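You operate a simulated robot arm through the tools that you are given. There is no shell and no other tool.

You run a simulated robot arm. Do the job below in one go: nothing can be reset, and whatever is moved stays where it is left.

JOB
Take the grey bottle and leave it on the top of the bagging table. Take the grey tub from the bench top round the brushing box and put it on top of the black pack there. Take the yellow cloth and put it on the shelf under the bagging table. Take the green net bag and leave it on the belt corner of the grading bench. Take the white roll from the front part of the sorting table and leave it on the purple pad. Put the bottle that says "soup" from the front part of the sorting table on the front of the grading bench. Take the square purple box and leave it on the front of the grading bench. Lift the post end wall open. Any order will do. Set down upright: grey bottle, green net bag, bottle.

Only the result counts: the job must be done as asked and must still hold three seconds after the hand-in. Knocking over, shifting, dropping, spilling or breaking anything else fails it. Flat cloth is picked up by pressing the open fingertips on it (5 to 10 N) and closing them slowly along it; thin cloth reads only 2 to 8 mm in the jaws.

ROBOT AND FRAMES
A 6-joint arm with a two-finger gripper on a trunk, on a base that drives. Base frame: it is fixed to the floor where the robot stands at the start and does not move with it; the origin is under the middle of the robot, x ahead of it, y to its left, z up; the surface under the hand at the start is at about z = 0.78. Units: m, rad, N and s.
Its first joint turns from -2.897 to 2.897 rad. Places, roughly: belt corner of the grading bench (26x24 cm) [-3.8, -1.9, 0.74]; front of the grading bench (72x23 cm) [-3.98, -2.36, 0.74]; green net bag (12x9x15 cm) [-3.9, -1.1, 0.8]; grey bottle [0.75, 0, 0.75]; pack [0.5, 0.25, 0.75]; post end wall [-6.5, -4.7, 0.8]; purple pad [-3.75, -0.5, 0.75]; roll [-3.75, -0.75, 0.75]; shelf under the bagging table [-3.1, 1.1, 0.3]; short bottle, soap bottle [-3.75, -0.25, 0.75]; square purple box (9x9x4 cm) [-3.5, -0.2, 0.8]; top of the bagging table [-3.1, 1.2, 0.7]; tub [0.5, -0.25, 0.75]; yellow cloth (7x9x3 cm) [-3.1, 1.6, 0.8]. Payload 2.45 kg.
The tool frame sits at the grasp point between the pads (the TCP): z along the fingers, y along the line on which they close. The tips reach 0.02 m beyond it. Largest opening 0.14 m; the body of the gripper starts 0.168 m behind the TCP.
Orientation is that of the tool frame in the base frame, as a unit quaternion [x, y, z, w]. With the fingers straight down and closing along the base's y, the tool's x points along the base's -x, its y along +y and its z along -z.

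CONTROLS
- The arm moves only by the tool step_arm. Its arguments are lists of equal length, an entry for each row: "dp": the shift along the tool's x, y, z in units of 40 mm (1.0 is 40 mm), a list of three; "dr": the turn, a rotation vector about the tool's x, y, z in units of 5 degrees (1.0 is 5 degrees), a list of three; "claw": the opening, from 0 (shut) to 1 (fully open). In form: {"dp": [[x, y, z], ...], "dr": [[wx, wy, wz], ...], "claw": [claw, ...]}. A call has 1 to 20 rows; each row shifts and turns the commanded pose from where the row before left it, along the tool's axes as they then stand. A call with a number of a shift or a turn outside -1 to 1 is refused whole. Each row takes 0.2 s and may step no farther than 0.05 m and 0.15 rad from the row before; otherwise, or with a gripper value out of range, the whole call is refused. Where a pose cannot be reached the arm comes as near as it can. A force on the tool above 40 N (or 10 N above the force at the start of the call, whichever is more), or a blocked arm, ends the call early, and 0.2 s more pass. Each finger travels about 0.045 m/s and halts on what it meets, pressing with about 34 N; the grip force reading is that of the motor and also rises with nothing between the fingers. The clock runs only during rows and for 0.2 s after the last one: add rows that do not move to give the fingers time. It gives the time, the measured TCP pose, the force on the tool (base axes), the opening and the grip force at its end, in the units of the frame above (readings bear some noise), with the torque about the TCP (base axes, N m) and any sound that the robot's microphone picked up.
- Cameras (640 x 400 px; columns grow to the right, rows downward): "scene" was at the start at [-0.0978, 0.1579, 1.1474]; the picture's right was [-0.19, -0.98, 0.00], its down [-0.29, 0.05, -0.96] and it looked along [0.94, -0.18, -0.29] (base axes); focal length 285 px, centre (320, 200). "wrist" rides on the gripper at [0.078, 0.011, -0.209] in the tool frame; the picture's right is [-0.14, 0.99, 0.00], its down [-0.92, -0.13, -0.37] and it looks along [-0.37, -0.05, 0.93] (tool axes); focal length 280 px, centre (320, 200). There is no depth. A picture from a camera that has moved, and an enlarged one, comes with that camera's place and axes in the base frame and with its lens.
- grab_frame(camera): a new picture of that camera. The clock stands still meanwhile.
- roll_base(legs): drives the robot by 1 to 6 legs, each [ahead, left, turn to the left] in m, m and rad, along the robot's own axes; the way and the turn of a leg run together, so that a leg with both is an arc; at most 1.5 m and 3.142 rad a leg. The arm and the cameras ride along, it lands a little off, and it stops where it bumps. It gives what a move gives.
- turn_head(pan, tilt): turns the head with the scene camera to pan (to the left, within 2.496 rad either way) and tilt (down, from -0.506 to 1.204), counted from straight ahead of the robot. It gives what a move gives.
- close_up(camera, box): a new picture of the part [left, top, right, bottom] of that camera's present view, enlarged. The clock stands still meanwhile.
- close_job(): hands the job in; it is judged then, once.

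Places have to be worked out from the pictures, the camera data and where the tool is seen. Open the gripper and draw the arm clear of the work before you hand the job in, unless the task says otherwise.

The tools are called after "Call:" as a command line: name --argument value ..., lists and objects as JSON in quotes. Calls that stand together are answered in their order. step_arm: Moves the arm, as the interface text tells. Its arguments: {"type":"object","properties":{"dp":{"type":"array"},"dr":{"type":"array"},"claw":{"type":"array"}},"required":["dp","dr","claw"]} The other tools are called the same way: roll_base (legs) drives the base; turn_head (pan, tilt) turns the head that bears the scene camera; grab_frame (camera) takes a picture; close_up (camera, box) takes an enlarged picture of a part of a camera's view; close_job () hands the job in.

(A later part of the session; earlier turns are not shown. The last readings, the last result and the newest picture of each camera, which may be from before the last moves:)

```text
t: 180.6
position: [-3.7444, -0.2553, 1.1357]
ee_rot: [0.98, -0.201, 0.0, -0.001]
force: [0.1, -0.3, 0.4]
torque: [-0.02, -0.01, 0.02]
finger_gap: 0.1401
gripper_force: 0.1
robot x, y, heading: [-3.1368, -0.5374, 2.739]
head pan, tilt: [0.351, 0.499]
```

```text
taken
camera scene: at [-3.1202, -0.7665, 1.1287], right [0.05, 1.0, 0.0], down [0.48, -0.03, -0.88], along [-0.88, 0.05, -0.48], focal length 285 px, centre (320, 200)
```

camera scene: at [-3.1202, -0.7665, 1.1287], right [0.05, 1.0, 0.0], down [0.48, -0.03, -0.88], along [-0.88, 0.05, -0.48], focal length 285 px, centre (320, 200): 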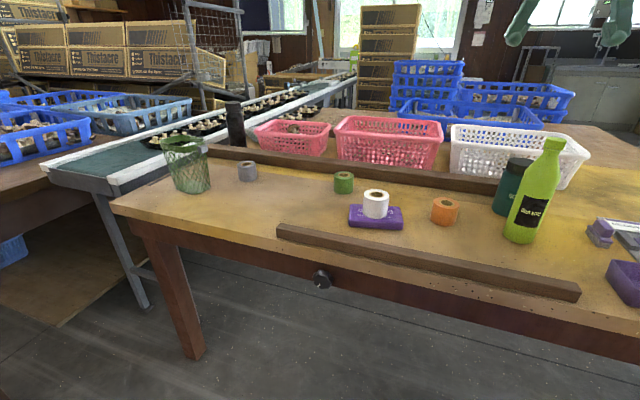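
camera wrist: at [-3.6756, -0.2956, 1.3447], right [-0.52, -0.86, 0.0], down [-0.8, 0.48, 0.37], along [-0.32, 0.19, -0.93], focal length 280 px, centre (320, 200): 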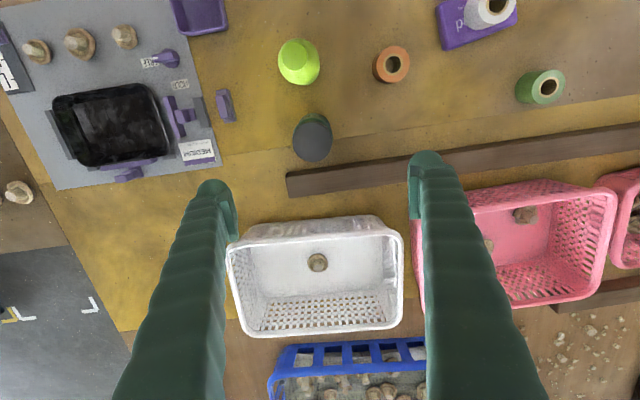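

The hand is 1.1 cm off the cap's centre sideways; I correct and descend to TCP z ≈ 0.827 around the soup bottle.

Call:
step_arm --dp '[[0, -0.28, 0.2], [0, 0, 0.9], [0, 0, 0.9], [0, 0, 0.9], [0, 0, 0.9], [0, 0, 0.9], [0, 0, 0.9], [0, 0, 0.9], [0, 0, 0.7], [0, 0, 0.5], [0, 0, 0]]' --dr '[[0, 0, 0], [0, 0, 0], [0, 0, 0], [0, 0, 0], [0, 0, 0], [0, 0, 0], [0, 0, 0], [0, 0, 0], [0, 0, 0], [0, 0, 0], [0, 0, 0]]' --claw '[1, 1, 1, 1, 1, 1, 1, 1, 1, 1, 1]'

Call:
grab_frame --camera "wrist"

Call:
turn_head --pan -0.1 --tilt 0.45

Call:
grab_frame --camera "scene"

```text
t: 183.0
position: [-3.7381, -0.2459, 0.8286]
ee_rot: [0.98, -0.2, -0.001, -0.001]
force: [0.2, 0.5, -0.4]
torque: [0.04, 0.02, -0.03]
finger_gap: 0.1402
gripper_force: 0.0
robot x, y, heading: [-3.139, -0.5381, 2.736]
head pan, tilt: [0.351, 0.499]
```

```text
taken
camera wrist: at [-3.6691, -0.2873, 1.0379], right [-0.52, -0.86, 0.0], down [-0.8, 0.48, 0.37], along [-0.32, 0.19, -0.93], focal length 280 px, centre (320, 200)
```

wrist: 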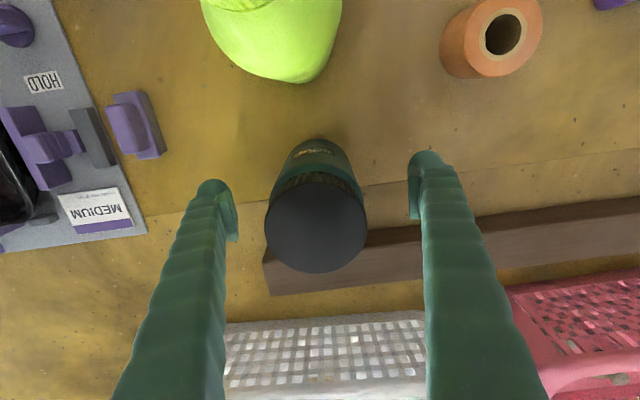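

```text
t: 183.9
position: [-3.737, -0.2477, 0.8292]
ee_rot: [0.98, -0.2, 0.0, -0.001]
force: [1.2, -1.2, -0.4]
torque: [0.0, 0.02, 0.01]
finger_gap: 0.1401
gripper_force: 0.2
robot x, y, heading: [-3.1359, -0.5339, 2.739]
head pan, tilt: [-0.099, 0.45]
```

```text
taken
camera scene: at [-3.1099, -0.7271, 1.1331], right [0.48, 0.88, 0.0], down [0.38, -0.21, -0.9], along [-0.79, 0.43, -0.44], focal length 285 px, centre (320, 200)
```

scene: 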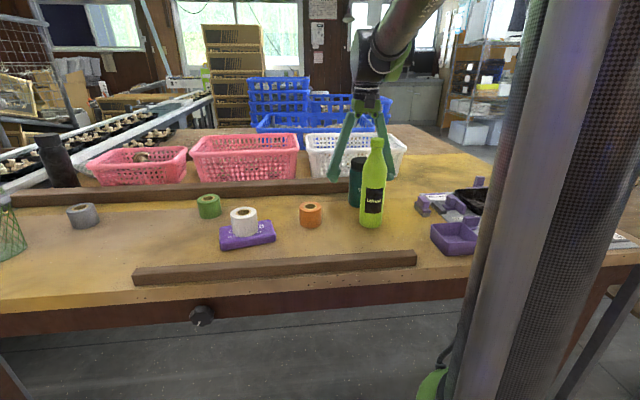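

The fingers straddle the soup bottle with the soap bottle clear of them. I close and do a small test lift.

Call:
step_arm --dp '[[0, 0, 0], [0, 0, 0], [0, 0, 0], [0, 0, 0], [0, 0, 0], [0, 0, 0], [0, 0, 0], [0, 0, -0.1], [0, 0, -0.1], [0, 0, -0.2], [0, 0, 0]]' --dr '[[0, 0, 0], [0, 0, 0], [0, 0, 0], [0, 0, 0], [0, 0, 0], [0, 0, 0], [0, 0, 0], [0, 0, 0], [0, 0, 0], [0, 0, 0], [0, 0, 0]]' --claw '[0.75, 0.55, 0.4, 0.35, 0.35, 0.35, 0.35, 0.35, 0.35, 0.35, 0.35]'

Call:
grab_frame --camera "wrist"

```text
t: 186.3
position: [-3.7377, -0.2467, 0.8447]
ee_rot: [0.98, -0.2, -0.001, -0.001]
force: [-0.3, -0.1, -2.9]
torque: [0.02, -0.02, 0.0]
finger_gap: 0.0734
gripper_force: 34.0
robot x, y, heading: [-3.1351, -0.5386, 2.736]
head pan, tilt: [-0.099, 0.45]
```

```text
taken
camera wrist: at [-3.6691, -0.2872, 1.0539], right [-0.52, -0.86, 0.0], down [-0.8, 0.48, 0.37], along [-0.32, 0.19, -0.93], focal length 280 px, centre (320, 200)
```

wrist: 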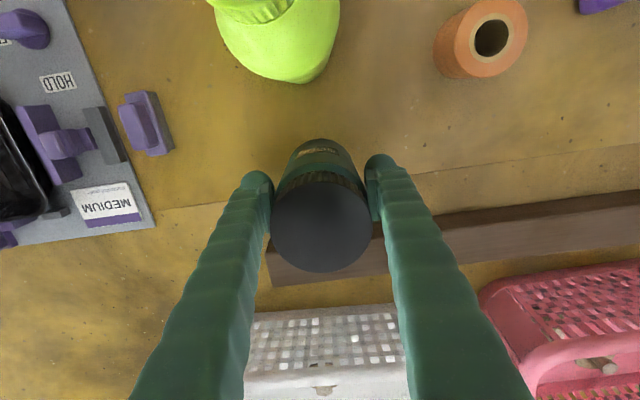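

The soup bottle is held. I raise it above the soap bottle's height and draw it toward the robot, then look left to the grading bench.

Call:
step_arm --dp '[[0, 0, -0.4], [0, 0, -0.8], [0, 0, -0.9], [0, 0, -0.9], [0, 0, -0.9], [0, 0, -0.9], [0, 0, -0.9], [0, 0, -0.9], [0, 0, -0.9], [0, 0, -0.4], [0.6, 0.2, 0], [0.9, 0.3, 0], [0.9, 0.3, 0], [0.9, 0.3, 0], [0.6, 0.2, 0], [0, 0, 0]]' --dr '[[0, 0, 0], [0, 0, 0], [0, 0, 0], [0, 0, 0], [0, 0, 0], [0, 0, 0], [0, 0, 0], [0, 0, 0], [0, 0, 0], [0, 0, 0], [0, 0, 0], [0, 0, 0], [0, 0, 0], [0, 0, 0], [0, 0, 0], [0, 0, 0]]' --claw '[0.35, 0.35, 0.35, 0.35, 0.35, 0.35, 0.35, 0.35, 0.35, 0.35, 0.35, 0.35, 0.35, 0.35, 0.35, 0.35]'

Call:
grab_frame --camera "scene"

Call:
turn_head --pan 1.2 --tilt 0.35

Call:
grab_frame --camera "scene"

```text
t: 189.7
position: [-3.6142, -0.3571, 1.1614]
ee_rot: [0.98, -0.2, -0.001, -0.001]
force: [-0.5, 0.5, -2.5]
torque: [-0.03, -0.06, 0.01]
finger_gap: 0.0737
gripper_force: 33.7
robot x, y, heading: [-3.1339, -0.5359, 2.738]
head pan, tilt: [-0.099, 0.45]
```

```text
taken
camera scene: at [-3.1099, -0.727, 1.1331], right [0.48, 0.88, 0.0], down [0.38, -0.21, -0.9], along [-0.79, 0.43, -0.44], focal length 285 px, centre (320, 200)
```

scene: 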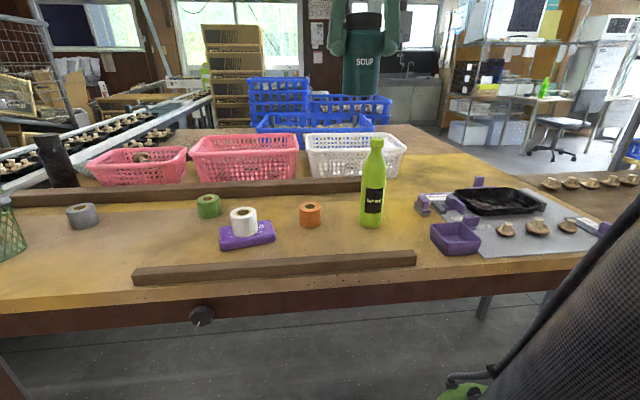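

```text
t: 191.2
position: [-3.6144, -0.3565, 1.1605]
ee_rot: [0.98, -0.2, -0.001, -0.001]
force: [-0.1, -0.1, -1.8]
torque: [0.0, 0.01, -0.01]
finger_gap: 0.0734
gripper_force: 33.5
robot x, y, heading: [-3.133, -0.5364, 2.739]
head pan, tilt: [1.201, 0.351]
```

```text
taken
camera scene: at [-3.0944, -0.8379, 1.1423], right [-0.72, 0.7, 0.0], down [0.24, 0.25, -0.94], along [-0.66, -0.67, -0.34], focal length 285 px, centre (320, 200)
```

scene: 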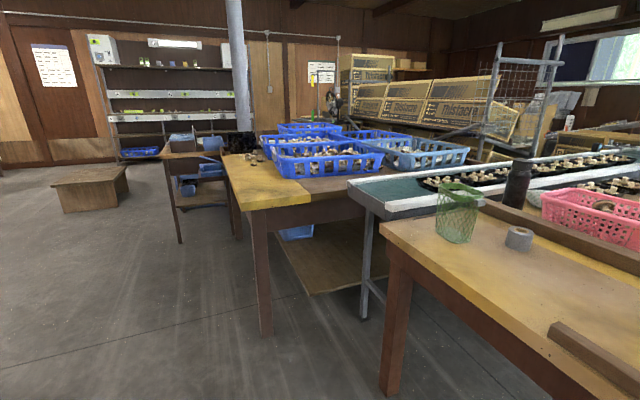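

Label reads "SOUP" – right bottle. The grading bench's front edge runs from about (-3.64, -1.72) to (-3.98, -2.68). I back out 0.7 m and slide left to about (-3.17, -2.42).

Call:
roll_base --legs '[[-0.7, 0, 0], [0, 0.875, 0], [0, 0.875, 0]]'

Call:
turn_head --pan 0.1 --tilt 0.5

Call:
grab_frame --camera "scene"

Call:
grab_frame --camera "wrist"

```text
t: 203.5
position: [-3.6748, -2.2417, 1.1613]
ee_rot: [0.979, -0.202, 0.0, 0.0]
force: [0.1, -0.2, -2.3]
torque: [0.02, 0.01, 0.03]
finger_gap: 0.0734
gripper_force: 34.6
robot x, y, heading: [-3.2, -2.4219, 2.734]
head pan, tilt: [1.201, 0.351]
```

```text
t: 204.8
position: [-3.6758, -2.2413, 1.162]
ee_rot: [0.979, -0.202, -0.001, -0.001]
force: [0.0, 0.4, -2.2]
torque: [-0.01, -0.04, 0.0]
finger_gap: 0.0734
gripper_force: 33.6
robot x, y, heading: [-3.1959, -2.4236, 2.735]
head pan, tilt: [0.099, 0.499]
```

```text
taken
camera scene: at [-3.1791, -2.6303, 1.1287], right [0.3, 0.95, 0.0], down [0.46, -0.14, -0.88], along [-0.84, 0.26, -0.48], focal length 285 px, centre (320, 200)
```

scene: 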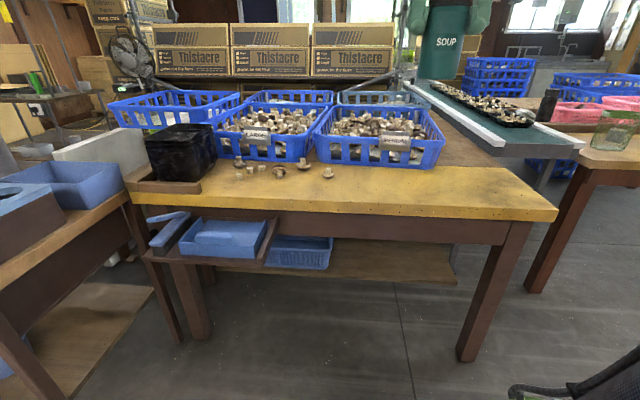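

```text
taken
camera wrist: at [-3.6064, -2.2821, 1.3703], right [-0.52, -0.86, 0.0], down [-0.79, 0.48, 0.37], along [-0.32, 0.19, -0.93], focal length 280 px, centre (320, 200)
```

wrist: 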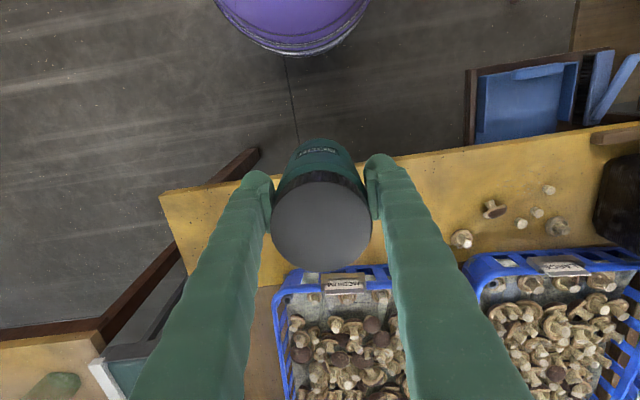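

The bench's free front strip is clear; its right corner is at (-3.605, -1.836). I'll set the soup bottle at about (-3.965, -2.336), 60 cm from that corner and 14 cm in from the edge.

Call:
step_arm --dp '[[-0.811, 0.72, 0], [-0.811, 0.72, 0], [-0.811, 0.72, 0], [-0.811, 0.72, 0], [-0.811, 0.72, 0], [-0.811, 0.72, 0], [-0.811, 0.72, 0], [0, 0, 0.7], [0, 0, 0.9], [0, 0, 0.9], [0, 0, 0.9], [0, 0, 0.9], [0, 0, 0.9], [0, 0, 0.6], [0, 0, 0.4], [0, 0, 0]]' --dr '[[0, 0, 0], [0, 0, 0], [0, 0, 0], [0, 0, 0], [0, 0, 0], [0, 0, 0], [0, 0, 0], [0, 0, 0], [0, 0, 0], [0, 0, 0], [0, 0, 0], [0, 0, 0], [0, 0, 0], [0, 0, 0], [0, 0, 0], [0, 0, 0]]' --claw '[0.35, 0.35, 0.35, 0.35, 0.35, 0.35, 0.35, 0.35, 0.35, 0.35, 0.35, 0.35, 0.35, 0.35, 0.35, 0.35]'

Call:
grab_frame --camera "wrist"

Call:
grab_frame --camera "scene"

```text
t: 208.2
position: [-3.9644, -2.3362, 0.9114]
ee_rot: [0.979, -0.202, -0.001, -0.001]
force: [-0.1, 0.0, -2.8]
torque: [0.01, -0.04, -0.04]
finger_gap: 0.0731
gripper_force: 34.2
robot x, y, heading: [-3.1951, -2.4206, 2.737]
head pan, tilt: [0.099, 0.499]
```

```text
taken
camera wrist: at [-3.8946, -2.377, 1.1216], right [-0.52, -0.86, 0.0], down [-0.79, 0.48, 0.37], along [-0.32, 0.19, -0.93], focal length 280 px, centre (320, 200)
```

wrist: 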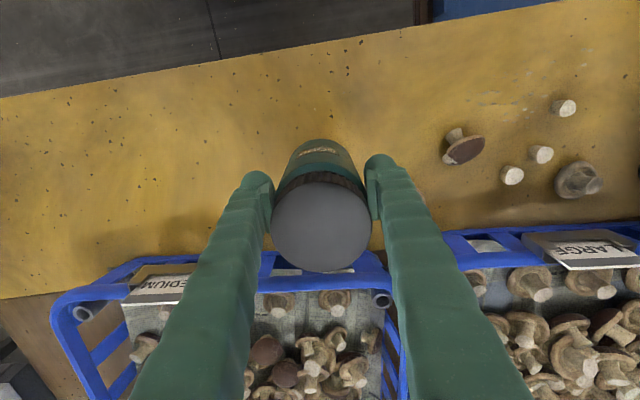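

```text
taken
camera scene: at [-3.1792, -2.6302, 1.1286], right [0.3, 0.95, 0.0], down [0.46, -0.14, -0.88], along [-0.84, 0.27, -0.48], focal length 285 px, centre (320, 200)
```

scene: 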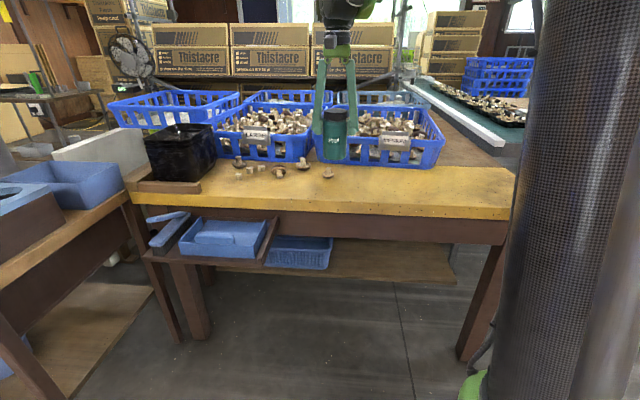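

The spot below the bottle is clear (nearest mushroom ~14 cm away). I lower to 0.845 and creep down to contact.

Call:
step_arm --dp '[[0, 0, 0.6], [0, 0, 0.6], [0, 0, 0.4], [0, 0, 0]]' --dr '[[0, 0, 0], [0, 0, 0], [0, 0, 0], [0, 0, 0]]' --claw '[0.35, 0.35, 0.35, 0.35]'

Call:
step_arm --dp '[[0, 0, 0.1], [0, 0, 0.08], [0, 0, 0]]' --dr '[[0, 0, 0], [0, 0, 0], [0, 0, 0]]' --claw '[0.35, 0.35, 0.35]'

Call:
step_arm --dp '[[0, 0, 0.08], [0, 0, 0]]' --dr '[[0, 0, 0], [0, 0, 0]]' --claw '[0.35, 0.35]'

```text
t: 208.9
position: [-3.9612, -2.3355, 0.8621]
ee_rot: [0.979, -0.202, -0.001, -0.001]
force: [3.8, 1.1, 22.6]
torque: [-0.11, 0.41, 0.02]
finger_gap: 0.0733
gripper_force: 34.0
robot x, y, heading: [-3.1961, -2.4234, 2.734]
head pan, tilt: [0.099, 0.499]
stopped in row 3: the force on the tool passed its limit at 45 N (the readings are from after the stop); the commanded pose is now the measured one
```

```text
t: 209.3
position: [-3.962, -2.3345, 0.8608]
ee_rot: [0.979, -0.202, -0.001, -0.001]
force: [3.1, 1.1, 24.3]
torque: [-0.09, 0.56, 0.0]
finger_gap: 0.0733
gripper_force: 34.2
robot x, y, heading: [-3.1949, -2.4233, 2.734]
head pan, tilt: [0.099, 0.499]
stopped in row 1: the force on the tool passed its limit at 44 N (the readings are from after the stop); the commanded pose is now the measured one
```

```text
t: 209.7
position: [-3.9605, -2.3343, 0.8606]
ee_rot: [0.979, -0.203, 0.0, -0.002]
force: [4.0, 1.5, 21.6]
torque: [-0.07, 0.41, -0.01]
finger_gap: 0.0734
gripper_force: 34.0
robot x, y, heading: [-3.1981, -2.4189, 2.74]
head pan, tilt: [0.099, 0.499]
stopped in row 1: the force on the tool passed its limit at 44 N (the readings are from after the stop); the commanded pose is now the measured one
```

Contact came earlier than expected, at 0.862. I look before releasing.

Call:
grab_frame --camera "wrist"

Call:
close_up --camera "scene" --box '[250, 80, 450, 220]'

```text
taken
camera wrist: at [-3.8925, -2.3753, 1.0706], right [-0.52, -0.85, 0.0], down [-0.79, 0.48, 0.37], along [-0.32, 0.19, -0.93], focal length 280 px, centre (320, 200)
```

wrist: 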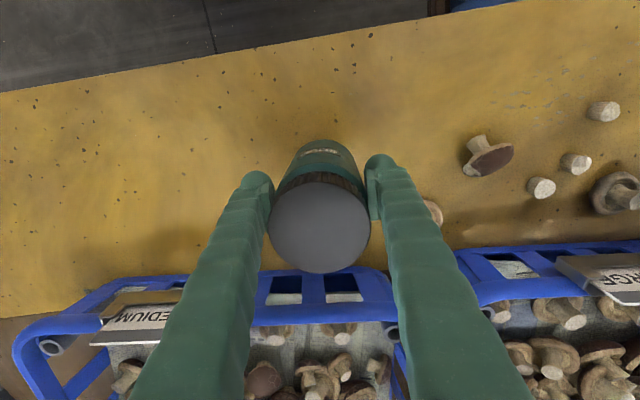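

```text
2.86 times, centred on (350, 150) of scene
camera zoom: at [-3.1783, -2.6302, 1.1286], right [0.3, 0.95, 0.0], down [0.46, -0.14, -0.88], along [-0.84, 0.27, -0.48], focal length 815 px, centre (234, 343)
```

zoom: 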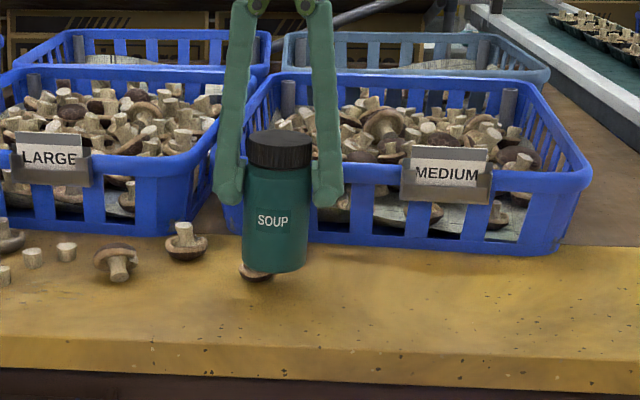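

A mushroom hidden from the wrist view peeks out right under the bottle's base, so the bottle is on it. I lift straight up at once and check.

Call:
step_arm --dp '[[0, 0, -0.3], [0, 0, -0.6], [0, 0, -0.9], [0, 0, -0.9], [0, 0, -0.5], [0, 0, 0]]' --dr '[[0, 0, 0], [0, 0, 0], [0, 0, 0], [0, 0, 0], [0, 0, 0], [0, 0, 0]]' --claw '[0.35, 0.35, 0.35, 0.35, 0.35, 0.35]'

Call:
close_up --camera "scene" --box '[220, 80, 444, 220]'

```text
t: 211.1
position: [-3.962, -2.337, 0.9902]
ee_rot: [0.979, -0.203, -0.001, -0.002]
force: [0.3, -0.6, -2.4]
torque: [-0.02, 0.0, 0.0]
finger_gap: 0.0734
gripper_force: 34.1
robot x, y, heading: [-3.1942, -2.4216, 2.733]
head pan, tilt: [0.099, 0.499]
```

```text
2.86 times, centred on (332, 150) of scene
camera zoom: at [-3.1792, -2.6302, 1.1286], right [0.3, 0.95, 0.0], down [0.46, -0.14, -0.88], along [-0.84, 0.27, -0.48], focal length 815 px, centre (286, 343)
```

zoom: 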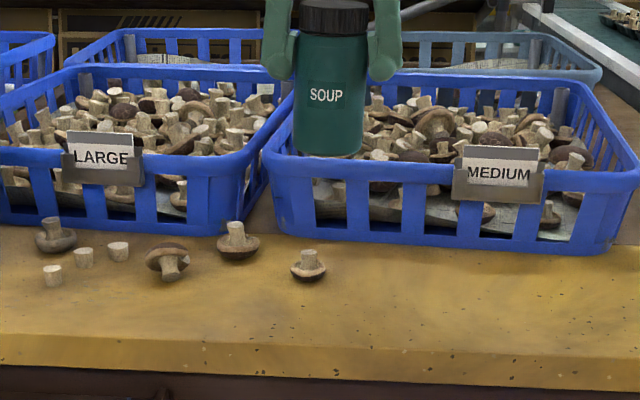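

The mushroom is unharmed and stands at the same pixels. I move the bottle to a clear spot nearer the right, about (-3.906, -2.274), and check with the scene view before lowering.

Call:
step_arm --dp '[[0.33, -0.95, 0], [0.33, -0.95, 0], [0, -0.1, 0], [0, 0, 0.7], [0, 0, 0.7], [0, 0, 0.4], [0, 0, 0]]' --dr '[[0, 0, 0], [0, 0, 0], [0, 0, 0], [0, 0, 0], [0, 0, 0], [0, 0, 0], [0, 0, 0]]' --claw '[0.35, 0.35, 0.35, 0.35, 0.35, 0.35, 0.35]'

Call:
close_up --camera "scene" --box '[220, 80, 444, 220]'

Call:
grab_frame --camera "wrist"

```text
t: 212.7
position: [-3.9074, -2.2735, 0.9164]
ee_rot: [0.979, -0.203, -0.001, -0.002]
force: [0.8, 0.4, -1.5]
torque: [-0.01, -0.02, -0.01]
finger_gap: 0.0731
gripper_force: 33.8
robot x, y, heading: [-3.1946, -2.4227, 2.733]
head pan, tilt: [0.099, 0.499]
```

```text
2.86 times, centred on (332, 150) of scene
camera zoom: at [-3.1792, -2.6301, 1.1286], right [0.3, 0.95, 0.0], down [0.46, -0.14, -0.88], along [-0.84, 0.27, -0.48], focal length 815 px, centre (286, 343)
```

zoom: 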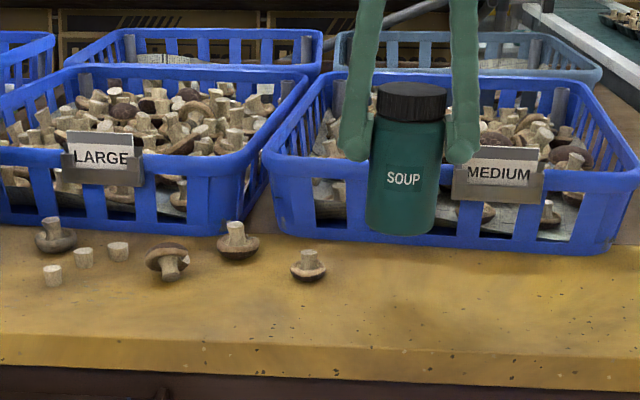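

```text
taken
camera wrist: at [-3.8382, -2.3146, 1.1262], right [-0.52, -0.85, 0.0], down [-0.79, 0.48, 0.37], along [-0.32, 0.19, -0.93], focal length 280 px, centre (320, 200)
```

wrist: 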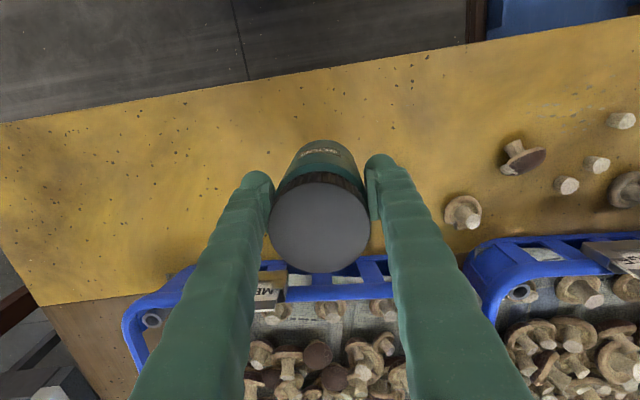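

The landing spot at zoom pixel (395, 304) is clear of the mushroom at (308, 265). I lower to ~0.845 then creep.

Call:
step_arm --dp '[[0, 0, 0.6], [0, 0, 0.6], [0, 0, 0.4], [0, 0, 0.15], [0, 0, 0]]' --dr '[[0, 0, 0], [0, 0, 0], [0, 0, 0], [0, 0, 0], [0, 0, 0]]' --claw '[0.35, 0.35, 0.35, 0.35, 0.35]'

Call:
close_up --camera "scene" --box '[220, 80, 444, 220]'

Call:
step_arm --dp '[[0, 0, 0.08], [0, 0, 0]]' --dr '[[0, 0, 0], [0, 0, 0]]' --claw '[0.35, 0.35]'

Call:
step_arm --dp '[[0, 0, 0.08], [0, 0, 0]]' --dr '[[0, 0, 0], [0, 0, 0]]' --claw '[0.35, 0.35]'

```text
t: 213.9
position: [-3.9075, -2.2718, 0.8461]
ee_rot: [0.979, -0.203, -0.001, -0.002]
force: [1.0, 0.1, -2.4]
torque: [0.0, 0.0, -0.05]
finger_gap: 0.0733
gripper_force: 34.0
robot x, y, heading: [-3.1993, -2.4216, 2.739]
head pan, tilt: [0.099, 0.499]
```

```text
2.86 times, centred on (332, 150) of scene
camera zoom: at [-3.1792, -2.6302, 1.1287], right [0.3, 0.95, 0.0], down [0.46, -0.14, -0.88], along [-0.84, 0.27, -0.48], focal length 815 px, centre (286, 343)
```

zoom: 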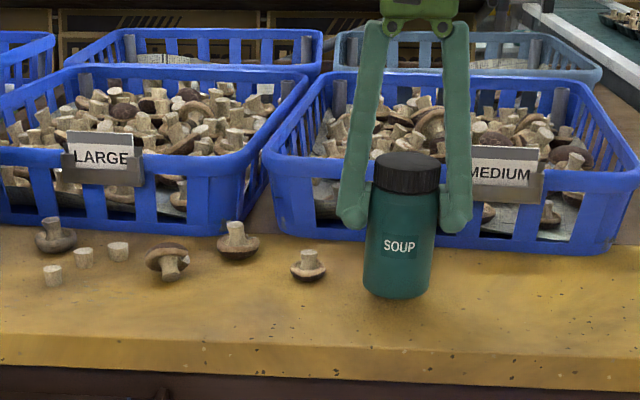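

```text
t: 214.5
position: [-3.9064, -2.2722, 0.8431]
ee_rot: [0.979, -0.203, -0.001, -0.002]
force: [0.0, -0.6, -2.1]
torque: [0.05, -0.01, 0.03]
finger_gap: 0.073
gripper_force: 33.4
robot x, y, heading: [-3.199, -2.4214, 2.737]
head pan, tilt: [0.099, 0.499]
```

```text
t: 215.1
position: [-3.9076, -2.272, 0.8405]
ee_rot: [0.979, -0.203, 0.0, -0.002]
force: [0.0, 0.7, -2.3]
torque: [-0.02, -0.03, 0.01]
finger_gap: 0.0733
gripper_force: 33.8
robot x, y, heading: [-3.1981, -2.4185, 2.732]
head pan, tilt: [0.099, 0.499]
```

Still hanging. I continue down in 3 mm steps.

Call:
step_arm --dp '[[0, 0, 0.08], [0, 0, 0]]' --dr '[[0, 0, 0], [0, 0, 0]]' --claw '[0.35, 0.35]'

Call:
step_arm --dp '[[0, 0, 0.08], [0, 0, 0]]' --dr '[[0, 0, 0], [0, 0, 0]]' --claw '[0.35, 0.35]'

Call:
step_arm --dp '[[0, 0, 0.08], [0, 0, 0]]' --dr '[[0, 0, 0], [0, 0, 0]]' --claw '[0.35, 0.35]'

```text
t: 215.7
position: [-3.9065, -2.2716, 0.8372]
ee_rot: [0.979, -0.202, 0.0, -0.002]
force: [-0.5, 0.6, -2.2]
torque: [0.0, 0.0, -0.02]
finger_gap: 0.073
gripper_force: 34.1
robot x, y, heading: [-3.1997, -2.4231, 2.736]
head pan, tilt: [0.099, 0.499]
```

```text
t: 216.3
position: [-3.9065, -2.2718, 0.8324]
ee_rot: [0.979, -0.203, 0.0, -0.002]
force: [-0.1, 0.3, -2.6]
torque: [0.0, -0.03, 0.0]
finger_gap: 0.073
gripper_force: 34.4
robot x, y, heading: [-3.1975, -2.4248, 2.736]
head pan, tilt: [0.099, 0.499]
```

```text
t: 216.9
position: [-3.9068, -2.2714, 0.8293]
ee_rot: [0.979, -0.203, 0.0, -0.002]
force: [-1.5, 0.1, 10.6]
torque: [0.26, -0.03, 0.03]
finger_gap: 0.0731
gripper_force: 34.1
robot x, y, heading: [-3.1983, -2.4258, 2.734]
head pan, tilt: [0.099, 0.499]
```

Contact at 0.829 with 10 N. I open slowly now.

Call:
step_arm --dp '[[0, 0, -0.02], [0, 0, 0], [0, 0, 0], [0, 0, 0], [0, 0, 0], [0, 0, 0]]' --dr '[[0, 0, 0], [0, 0, 0], [0, 0, 0], [0, 0, 0], [0, 0, 0], [0, 0, 0]]' --claw '[0.45, 0.55, 0.6, 0.68, 0.75, 0.75]'

Call:
close_up --camera "scene" --box '[220, 80, 444, 220]'

```text
t: 218.3
position: [-3.9057, -2.2712, 0.8323]
ee_rot: [0.979, -0.203, 0.0, -0.002]
force: [-1.3, -0.5, -0.7]
torque: [0.0, 0.0, 0.02]
finger_gap: 0.1054
gripper_force: 0.1
robot x, y, heading: [-3.1997, -2.4252, 2.733]
head pan, tilt: [0.099, 0.499]
```

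```text
2.86 times, centred on (332, 150) of scene
camera zoom: at [-3.1791, -2.6302, 1.1286], right [0.3, 0.95, 0.0], down [0.46, -0.14, -0.88], along [-0.84, 0.27, -0.48], focal length 815 px, centre (286, 343)
```

zoom: 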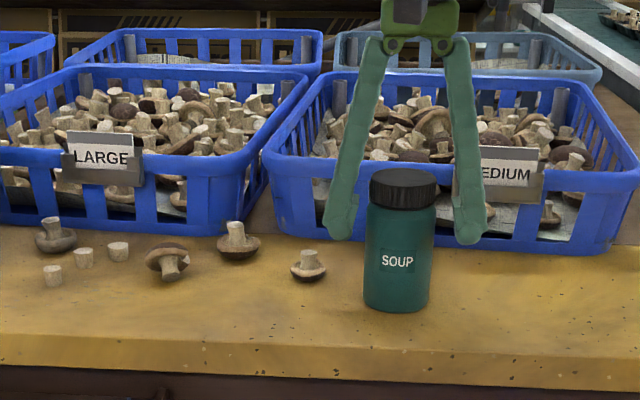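

The soup bottle stands upright on the bench's front. I raise the hand, draw it in, and drive back to the sorting table for the purple box.

Call:
step_arm --dp '[[0, 0, -0.5], [0, 0, -0.9], [0, 0, -0.9], [0, 0, -0.9], [0, 0, -0.9], [0, 0, -0.9], [0, 0, -0.9], [0, 0, -0.9], [0, 0, -0.9], [0.8, 0, 0], [0.9, 0, 0], [0.9, 0, 0], [0.9, 0, 0], [0.9, 0, 0], [0.9, 0, 0], [0, 0, 0]]' --dr '[[0, 0, 0], [0, 0, 0], [0, 0, 0], [0, 0, 0], [0, 0, 0], [0, 0, 0], [0, 0, 0], [0, 0, 0], [0, 0, 0], [0, 0, 0], [0, 0, 0], [0, 0, 0], [0, 0, 0], [0, 0, 0], [0, 0, 0], [0, 0, 0]]' --claw '[0.8, 0.9, 1, 1, 1, 1, 1, 1, 1, 1, 1, 1, 1, 1, 1, 1]'

Call:
roll_base --legs '[[0, -0.966, 0], [0, -0.966, 0], [0.45, 0, 0]]'

Call:
turn_head --pan 0.1 --tilt 0.55

Call:
grab_frame --camera "scene"

Call:
grab_frame --camera "wrist"

```text
t: 221.7
position: [-3.7083, -2.3546, 1.14]
ee_rot: [0.979, -0.203, 0.001, -0.001]
force: [0.1, -0.1, -0.9]
torque: [-0.01, -0.02, 0.0]
finger_gap: 0.14
gripper_force: 0.1
robot x, y, heading: [-3.201, -2.4213, 2.735]
head pan, tilt: [0.099, 0.499]
```

```text
t: 233.7
position: [-3.3656, -0.3895, 1.1391]
ee_rot: [0.978, -0.206, -0.001, -0.002]
force: [0.9, -0.1, 0.3]
torque: [0.0, -0.01, 0.02]
finger_gap: 0.14
gripper_force: 0.1
robot x, y, heading: [-2.8554, -0.4621, 2.725]
head pan, tilt: [0.099, 0.499]
```

```text
t: 234.3
position: [-3.3662, -0.3886, 1.1395]
ee_rot: [0.978, -0.207, 0.0, -0.001]
force: [-0.2, -0.4, 0.0]
torque: [0.03, 0.01, -0.02]
finger_gap: 0.14
gripper_force: 0.1
robot x, y, heading: [-2.8537, -0.4612, 2.729]
head pan, tilt: [0.099, 0.55]
```

```text
taken
camera scene: at [-2.8365, -0.6698, 1.1241], right [0.31, 0.95, 0.0], down [0.5, -0.16, -0.85], along [-0.81, 0.27, -0.52], focal length 285 px, centre (320, 200)
```

scene: 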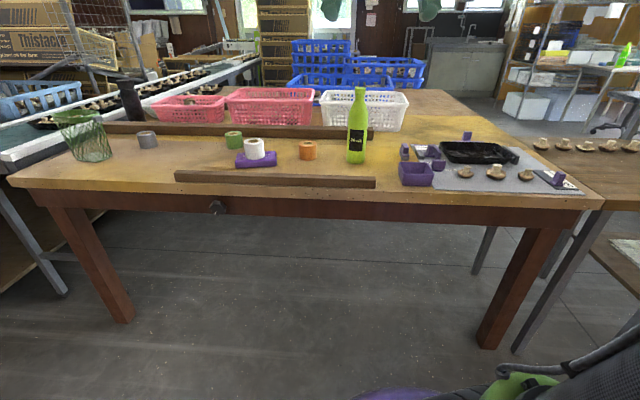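

```text
taken
camera wrist: at [-3.2976, -0.4315, 1.3489], right [-0.53, -0.85, 0.0], down [-0.79, 0.49, 0.37], along [-0.31, 0.2, -0.93], focal length 280 px, centre (320, 200)
```

wrist: 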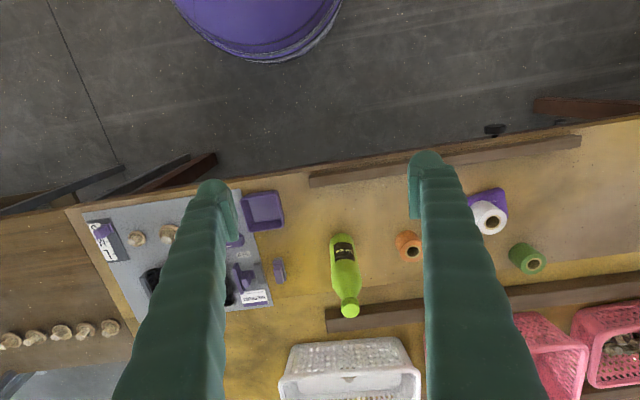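

The purple box shows at wrist pixel (263, 210). I zoom in to get its corners and neighbours.

Call:
close_up --camera "wrist" --box '[200, 165, 320, 255]'

Call:
close_up --camera "scene" --box '[370, 120, 490, 200]'

```text
4.44 times, centred on (260, 210) of wrist
camera zoom: at [-3.2976, -0.4315, 1.3489], right [-0.53, -0.85, 0.0], down [-0.79, 0.49, 0.37], along [-0.31, 0.2, -0.93], focal length 1246 px, centre (587, 156)
```

zoom: 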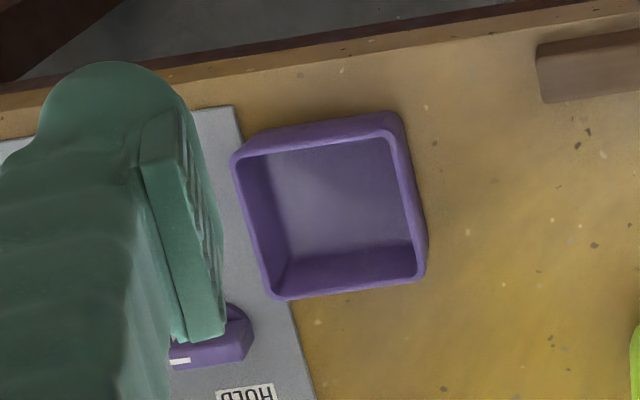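

```text
5.00 times, centred on (430, 160) of scene
camera zoom: at [-2.8365, -0.6698, 1.1241], right [0.31, 0.95, 0.0], down [0.5, -0.16, -0.85], along [-0.81, 0.27, -0.52], focal length 1426 px, centre (-230, 400)
```

zoom: 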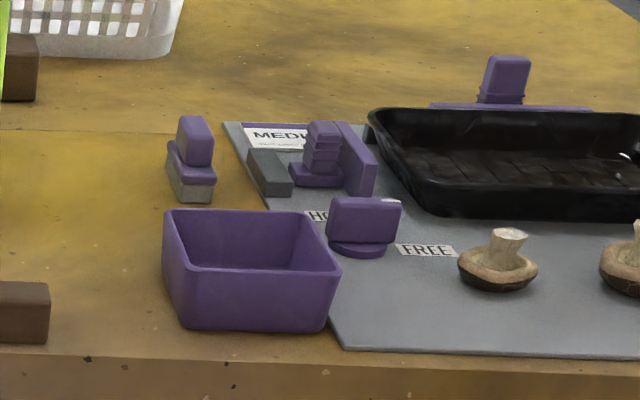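

The box's rim corners give a centre at (-3.452, -0.184) with sides about 8.5 cm, aligned with the gripper within ~2°. I move over it and check.

Call:
step_arm --dp '[[-0.805, -0.764, 0], [-0.805, -0.764, 0], [-0.805, -0.764, 0], [-0.805, -0.764, 0], [-0.805, -0.764, 0], [0, 0, 0.9], [0, 0, 0.9], [0, 0, 0.9], [0, 0, 0.8], [0, 0, 0]]' --dr '[[0, 0, 0], [0, 0, 0], [0, 0, 0], [0, 0, 0], [0, 0, 0], [0, 0, 0], [0, 0, 0], [0, 0, 0], [0, 0, 0], [0, 0, 0]]' --claw '[1, 1, 1, 1, 1, 1, 1, 1, 1, 1]'

Call:
grab_frame --camera "wrist"

```text
t: 236.6
position: [-3.4518, -0.1837, 0.9985]
ee_rot: [0.978, -0.207, -0.001, -0.002]
force: [-0.1, 0.4, -0.8]
torque: [0.03, 0.01, -0.02]
finger_gap: 0.1399
gripper_force: 0.1
robot x, y, heading: [-2.8542, -0.4623, 2.73]
head pan, tilt: [0.099, 0.55]
```

```text
taken
camera wrist: at [-3.3829, -0.2254, 1.2078], right [-0.53, -0.85, 0.0], down [-0.79, 0.49, 0.37], along [-0.31, 0.2, -0.93], focal length 280 px, centre (320, 200)
```

wrist: 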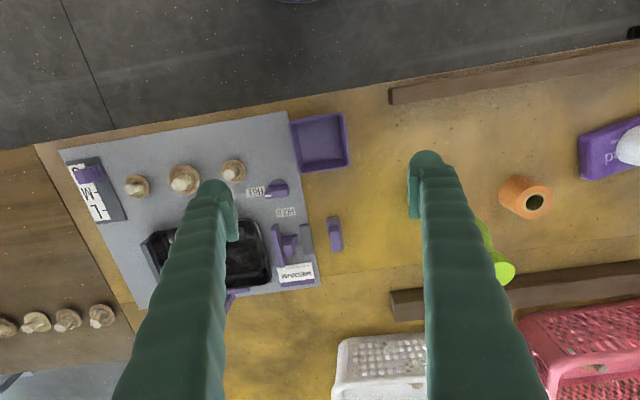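

The box is centred under the hand. I narrow to about 11.5 cm and descend to TCP z ≈ 0.767.

Call:
step_arm --dp '[[0, 0, 0.3], [0, 0, 0.9], [0, 0, 0.9], [0, 0, 0.9], [0, 0, 0.9], [0, 0, 0.9], [0, 0, 0.6], [0, 0, 0.38], [0, 0, 0]]' --dr '[[0, 0, 0], [0, 0, 0], [0, 0, 0], [0, 0, 0], [0, 0, 0], [0, 0, 0], [0, 0, 0], [0, 0, 0], [0, 0, 0]]' --claw '[0.9, 0.82, 0.82, 0.82, 0.82, 0.82, 0.82, 0.82, 0.82]'

Call:
grab_frame --camera "wrist"

```text
t: 238.6
position: [-3.4501, -0.1838, 0.7691]
ee_rot: [0.978, -0.207, -0.001, -0.002]
force: [0.5, 0.4, -0.2]
torque: [0.01, 0.01, 0.0]
finger_gap: 0.1145
gripper_force: 0.1
robot x, y, heading: [-2.8537, -0.4622, 2.726]
head pan, tilt: [0.099, 0.55]
```

```text
taken
camera wrist: at [-3.3828, -0.2259, 0.9784], right [-0.53, -0.85, 0.0], down [-0.79, 0.49, 0.37], along [-0.31, 0.2, -0.93], focal length 280 px, centre (320, 200)
```

wrist: 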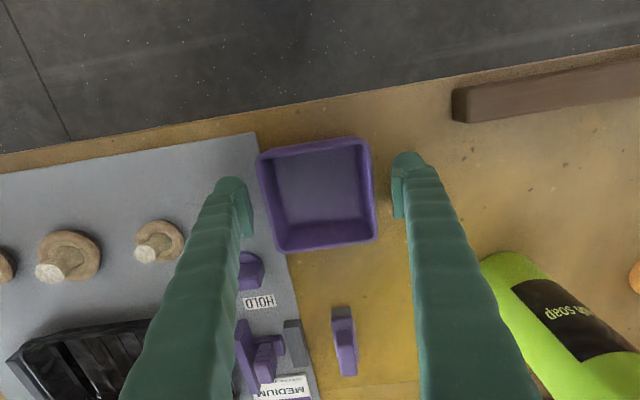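

The fingers flank the box evenly. I close and test-lift.

Call:
step_arm --dp '[[0, 0, 0], [0, 0, 0], [0, 0, 0], [0, 0, 0], [0, 0, 0], [0, 0, -0.1], [0, 0, -0.2], [0, 0, -0.3], [0, 0, 0]]' --dr '[[0, 0, 0], [0, 0, 0], [0, 0, 0], [0, 0, 0], [0, 0, 0], [0, 0, 0], [0, 0, 0], [0, 0, 0], [0, 0, 0]]' --claw '[0.7, 0.6, 0.55, 0.55, 0.55, 0.55, 0.55, 0.55, 0.55]'

Call:
grab_frame --camera "wrist"

```text
t: 240.6
position: [-3.4507, -0.1818, 0.7941]
ee_rot: [0.978, -0.207, 0.0, -0.002]
force: [0.3, -0.1, -0.7]
torque: [0.0, -0.02, 0.0]
finger_gap: 0.0867
gripper_force: 33.5
robot x, y, heading: [-2.8558, -0.4608, 2.728]
head pan, tilt: [0.099, 0.55]
```

```text
taken
camera wrist: at [-3.3826, -0.2252, 1.0029], right [-0.53, -0.85, 0.0], down [-0.79, 0.49, 0.37], along [-0.31, 0.2, -0.93], focal length 280 px, centre (320, 200)
```

wrist: 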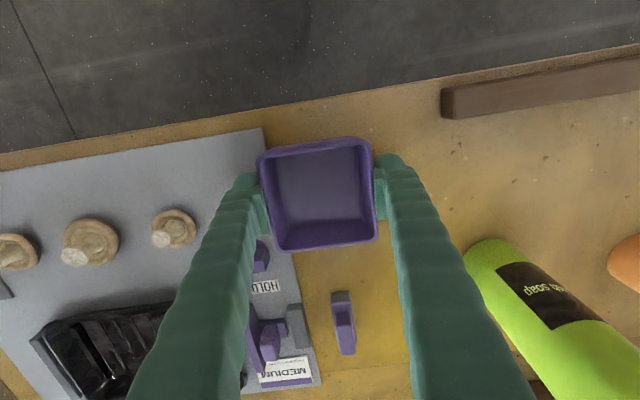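

The box is held at 8.7 cm. I raise it and drive back to the grading bench.

Call:
step_arm --dp '[[0, 0, -0.5], [0, 0, -0.9], [0, 0, -0.9], [0, 0, -0.9], [0, 0, -0.9], [0, 0, -0.9], [0, 0, -0.9], [0, 0, -0.9], [0, 0, -0.9], [0.7, 0, 0], [0.7, 0, 0], [0, 0, 0]]' --dr '[[0, 0, 0], [0, 0, 0], [0, 0, 0], [0, 0, 0], [0, 0, 0], [0, 0, 0], [0, 0, 0], [0, 0, 0], [0, 0, 0], [0, 0, 0], [0, 0, 0], [0, 0, 0]]' --claw '[0.55, 0.55, 0.55, 0.55, 0.55, 0.55, 0.55, 0.55, 0.55, 0.55, 0.55, 0.55]'

Call:
roll_base --legs '[[-0.45, 0, 0], [0, 0.966, 0], [0, 0.966, 0]]'

Call:
turn_head --pan 0.1 --tilt 0.5

Call:
grab_frame --camera "scene"

Call:
grab_frame --camera "wrist"

```text
t: 243.2
position: [-3.3986, -0.2075, 1.1037]
ee_rot: [0.978, -0.207, -0.001, -0.002]
force: [-0.7, 0.3, 0.2]
torque: [0.02, 0.01, 0.01]
finger_gap: 0.0856
gripper_force: 33.9
robot x, y, heading: [-2.8565, -0.46, 2.723]
head pan, tilt: [0.099, 0.55]
```

```text
t: 255.2
position: [-3.8097, -2.119, 1.1027]
ee_rot: [0.974, -0.228, 0.0, -0.002]
force: [-0.4, 0.6, -0.1]
torque: [-0.01, -0.02, -0.02]
finger_gap: 0.0851
gripper_force: 34.3
robot x, y, heading: [-3.277, -2.3951, 2.676]
head pan, tilt: [0.099, 0.55]
```

```text
t: 255.8
position: [-3.8094, -2.1195, 1.1028]
ee_rot: [0.973, -0.229, 0.0, -0.002]
force: [-0.5, -0.5, -0.4]
torque: [-0.02, 0.01, 0.03]
finger_gap: 0.0854
gripper_force: 33.7
robot x, y, heading: [-3.2746, -2.3926, 2.685]
head pan, tilt: [0.099, 0.499]
```

```text
taken
camera scene: at [-3.2692, -2.6055, 1.1286], right [0.35, 0.94, 0.0], down [0.45, -0.17, -0.88], along [-0.82, 0.31, -0.48], focal length 285 px, centre (320, 200)
```

scene: 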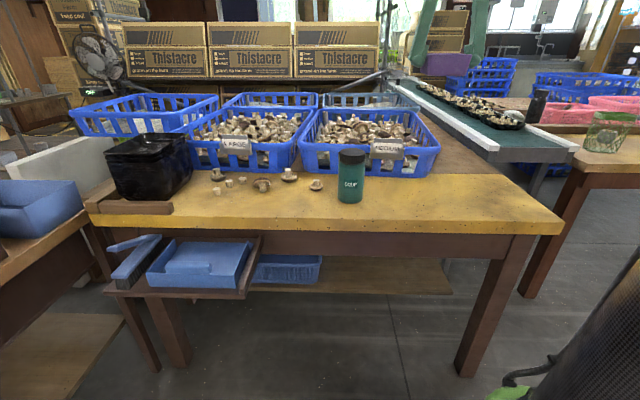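

```text
taken
camera wrist: at [-3.7428, -2.1639, 1.3113], right [-0.56, -0.83, 0.0], down [-0.77, 0.52, 0.37], along [-0.3, 0.21, -0.93], focal length 280 px, centre (320, 200)
```

wrist: 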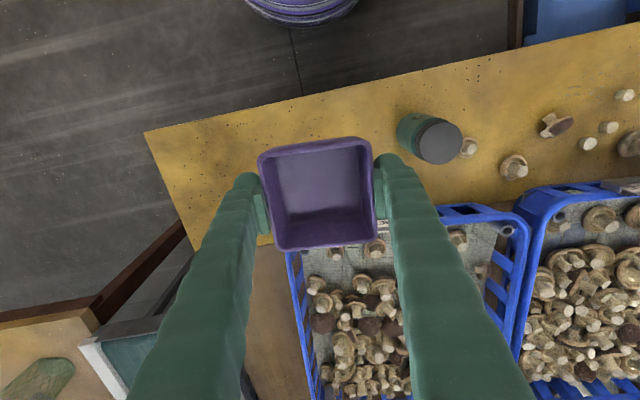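

The robot landed slightly turned, but the bench corner and soup bottle check out at the expected places. I move the box to about (-3.856, -2.127) and lower.

Call:
step_arm --dp '[[-0.48, 0.34, 0], [-0.48, 0.34, 0.4], [0, 0, 0.9], [0, 0, 0.9], [0, 0, 0.9], [0, 0, 0.9], [0, 0, 0.9], [0, 0, 0.9], [0, 0, 0.9], [0, 0, 0.6], [0, 0, 0]]' --dr '[[0, 0, 0], [0, 0, 0], [0, 0, 0], [0, 0, 0], [0, 0, 0], [0, 0, 0], [0, 0, 0], [0, 0, 0], [0, 0, 0], [0, 0, 0], [0, 0, 0]]' --claw '[0.55, 0.55, 0.55, 0.55, 0.55, 0.55, 0.55, 0.55, 0.55, 0.55, 0.55]'

Call:
grab_frame --camera "wrist"

Call:
close_up --camera "scene" --box '[240, 90, 560, 260]'

```text
t: 258.2
position: [-3.8541, -2.1257, 0.81]
ee_rot: [0.974, -0.227, -0.001, -0.002]
force: [0.2, 0.1, 0.0]
torque: [-0.01, -0.01, -0.02]
finger_gap: 0.0853
gripper_force: 34.1
robot x, y, heading: [-3.2753, -2.3946, 2.684]
head pan, tilt: [0.099, 0.499]
```

```text
taken
camera wrist: at [-3.7884, -2.1713, 1.0195], right [-0.56, -0.83, 0.0], down [-0.77, 0.52, 0.37], along [-0.3, 0.21, -0.93], focal length 280 px, centre (320, 200)
```

wrist: 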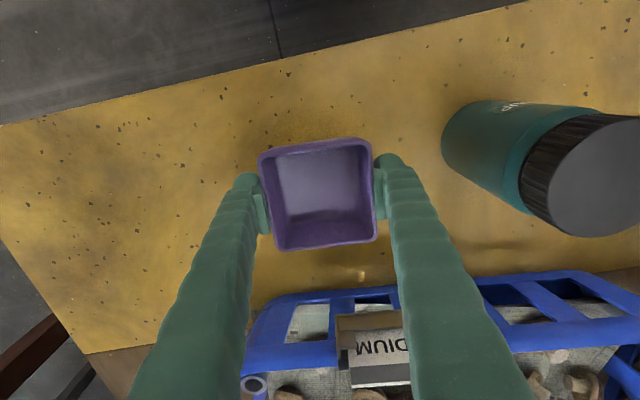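

```text
2.00 times, centred on (400, 175) of scene
camera zoom: at [-3.2692, -2.6055, 1.1287], right [0.35, 0.94, 0.0], down [0.45, -0.17, -0.88], along [-0.82, 0.31, -0.48], focal length 571 px, centre (160, 250)
```

zoom: 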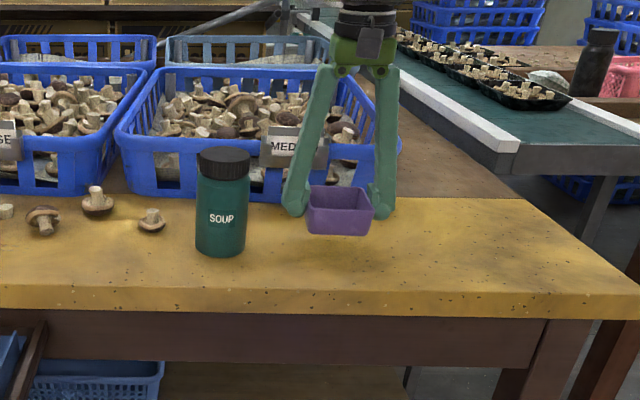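

Clear beneath. I lower the last centimetres in small steps.

Call:
step_arm --dp '[[0, 0, 0.4], [0, 0, 0.3], [0, 0, 0.1], [0, 0, 0]]' --dr '[[0, 0, 0], [0, 0, 0], [0, 0, 0], [0, 0, 0]]' --claw '[0.55, 0.55, 0.55, 0.55]'

Call:
step_arm --dp '[[0, 0, 0.08], [0, 0, 0]]' --dr '[[0, 0, 0], [0, 0, 0]]' --claw '[0.55, 0.55]'

Call:
step_arm --dp '[[0, 0, 0.08], [0, 0, 0]]' --dr '[[0, 0, 0], [0, 0, 0]]' --claw '[0.55, 0.55]'

```text
t: 259.2
position: [-3.8556, -2.1257, 0.7783]
ee_rot: [0.974, -0.229, 0.0, -0.002]
force: [-0.3, -0.3, -0.4]
torque: [0.0, 0.01, -0.01]
finger_gap: 0.0852
gripper_force: 34.3
robot x, y, heading: [-3.274, -2.3983, 2.682]
head pan, tilt: [0.099, 0.499]
```

```text
t: 259.8
position: [-3.8549, -2.1255, 0.775]
ee_rot: [0.974, -0.228, 0.0, -0.002]
force: [0.6, -0.3, -0.3]
torque: [0.03, 0.01, 0.03]
finger_gap: 0.0851
gripper_force: 33.8
robot x, y, heading: [-3.275, -2.3963, 2.679]
head pan, tilt: [0.099, 0.499]
```

```text
t: 260.4
position: [-3.8552, -2.1256, 0.7724]
ee_rot: [0.974, -0.228, -0.001, -0.002]
force: [-0.7, 0.0, -0.1]
torque: [-0.01, 0.01, -0.02]
finger_gap: 0.0851
gripper_force: 34.2
robot x, y, heading: [-3.2787, -2.3982, 2.678]
head pan, tilt: [0.099, 0.499]
```

No contact yet; two more small steps.

Call:
step_arm --dp '[[0, 0, 0.06], [0, 0, 0]]' --dr '[[0, 0, 0], [0, 0, 0]]' --claw '[0.55, 0.55]'

Call:
step_arm --dp '[[0, 0, 0.06], [0, 0, 0]]' --dr '[[0, 0, 0], [0, 0, 0]]' --claw '[0.55, 0.55]'

Call:
close_up --camera "scene" --box '[300, 120, 500, 240]'

```text
t: 261.0
position: [-3.855, -2.1259, 0.7719]
ee_rot: [0.974, -0.228, -0.001, -0.002]
force: [3.0, -3.0, 16.5]
torque: [0.01, -0.24, 0.04]
finger_gap: 0.0853
gripper_force: 34.4
robot x, y, heading: [-3.2765, -2.3983, 2.684]
head pan, tilt: [0.099, 0.499]
stopped in row 2: the force on the tool passed its limit at 42 N (the readings are from after the stop); the commanded pose is now the measured one
```

```text
t: 261.4
position: [-3.856, -2.1254, 0.771]
ee_rot: [0.974, -0.228, 0.0, -0.001]
force: [2.9, -3.8, 20.7]
torque: [-0.14, -0.28, 0.04]
finger_gap: 0.0852
gripper_force: 34.2
robot x, y, heading: [-3.277, -2.394, 2.685]
head pan, tilt: [0.099, 0.499]
stopped in row 1: the force on the tool passed its limit at 48 N (the readings are from after the stop); the commanded pose is now the measured one
```

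```text
3.20 times, centred on (400, 180) of scene
camera zoom: at [-3.2685, -2.6059, 1.1286], right [0.35, 0.94, 0.0], down [0.45, -0.17, -0.88], along [-0.82, 0.31, -0.48], focal length 913 px, centre (64, 264)
```

zoom: 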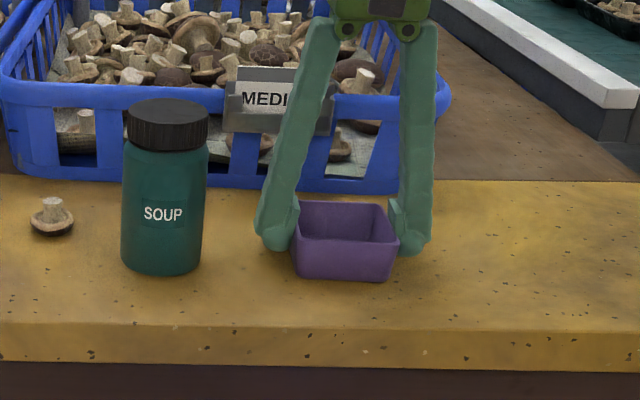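

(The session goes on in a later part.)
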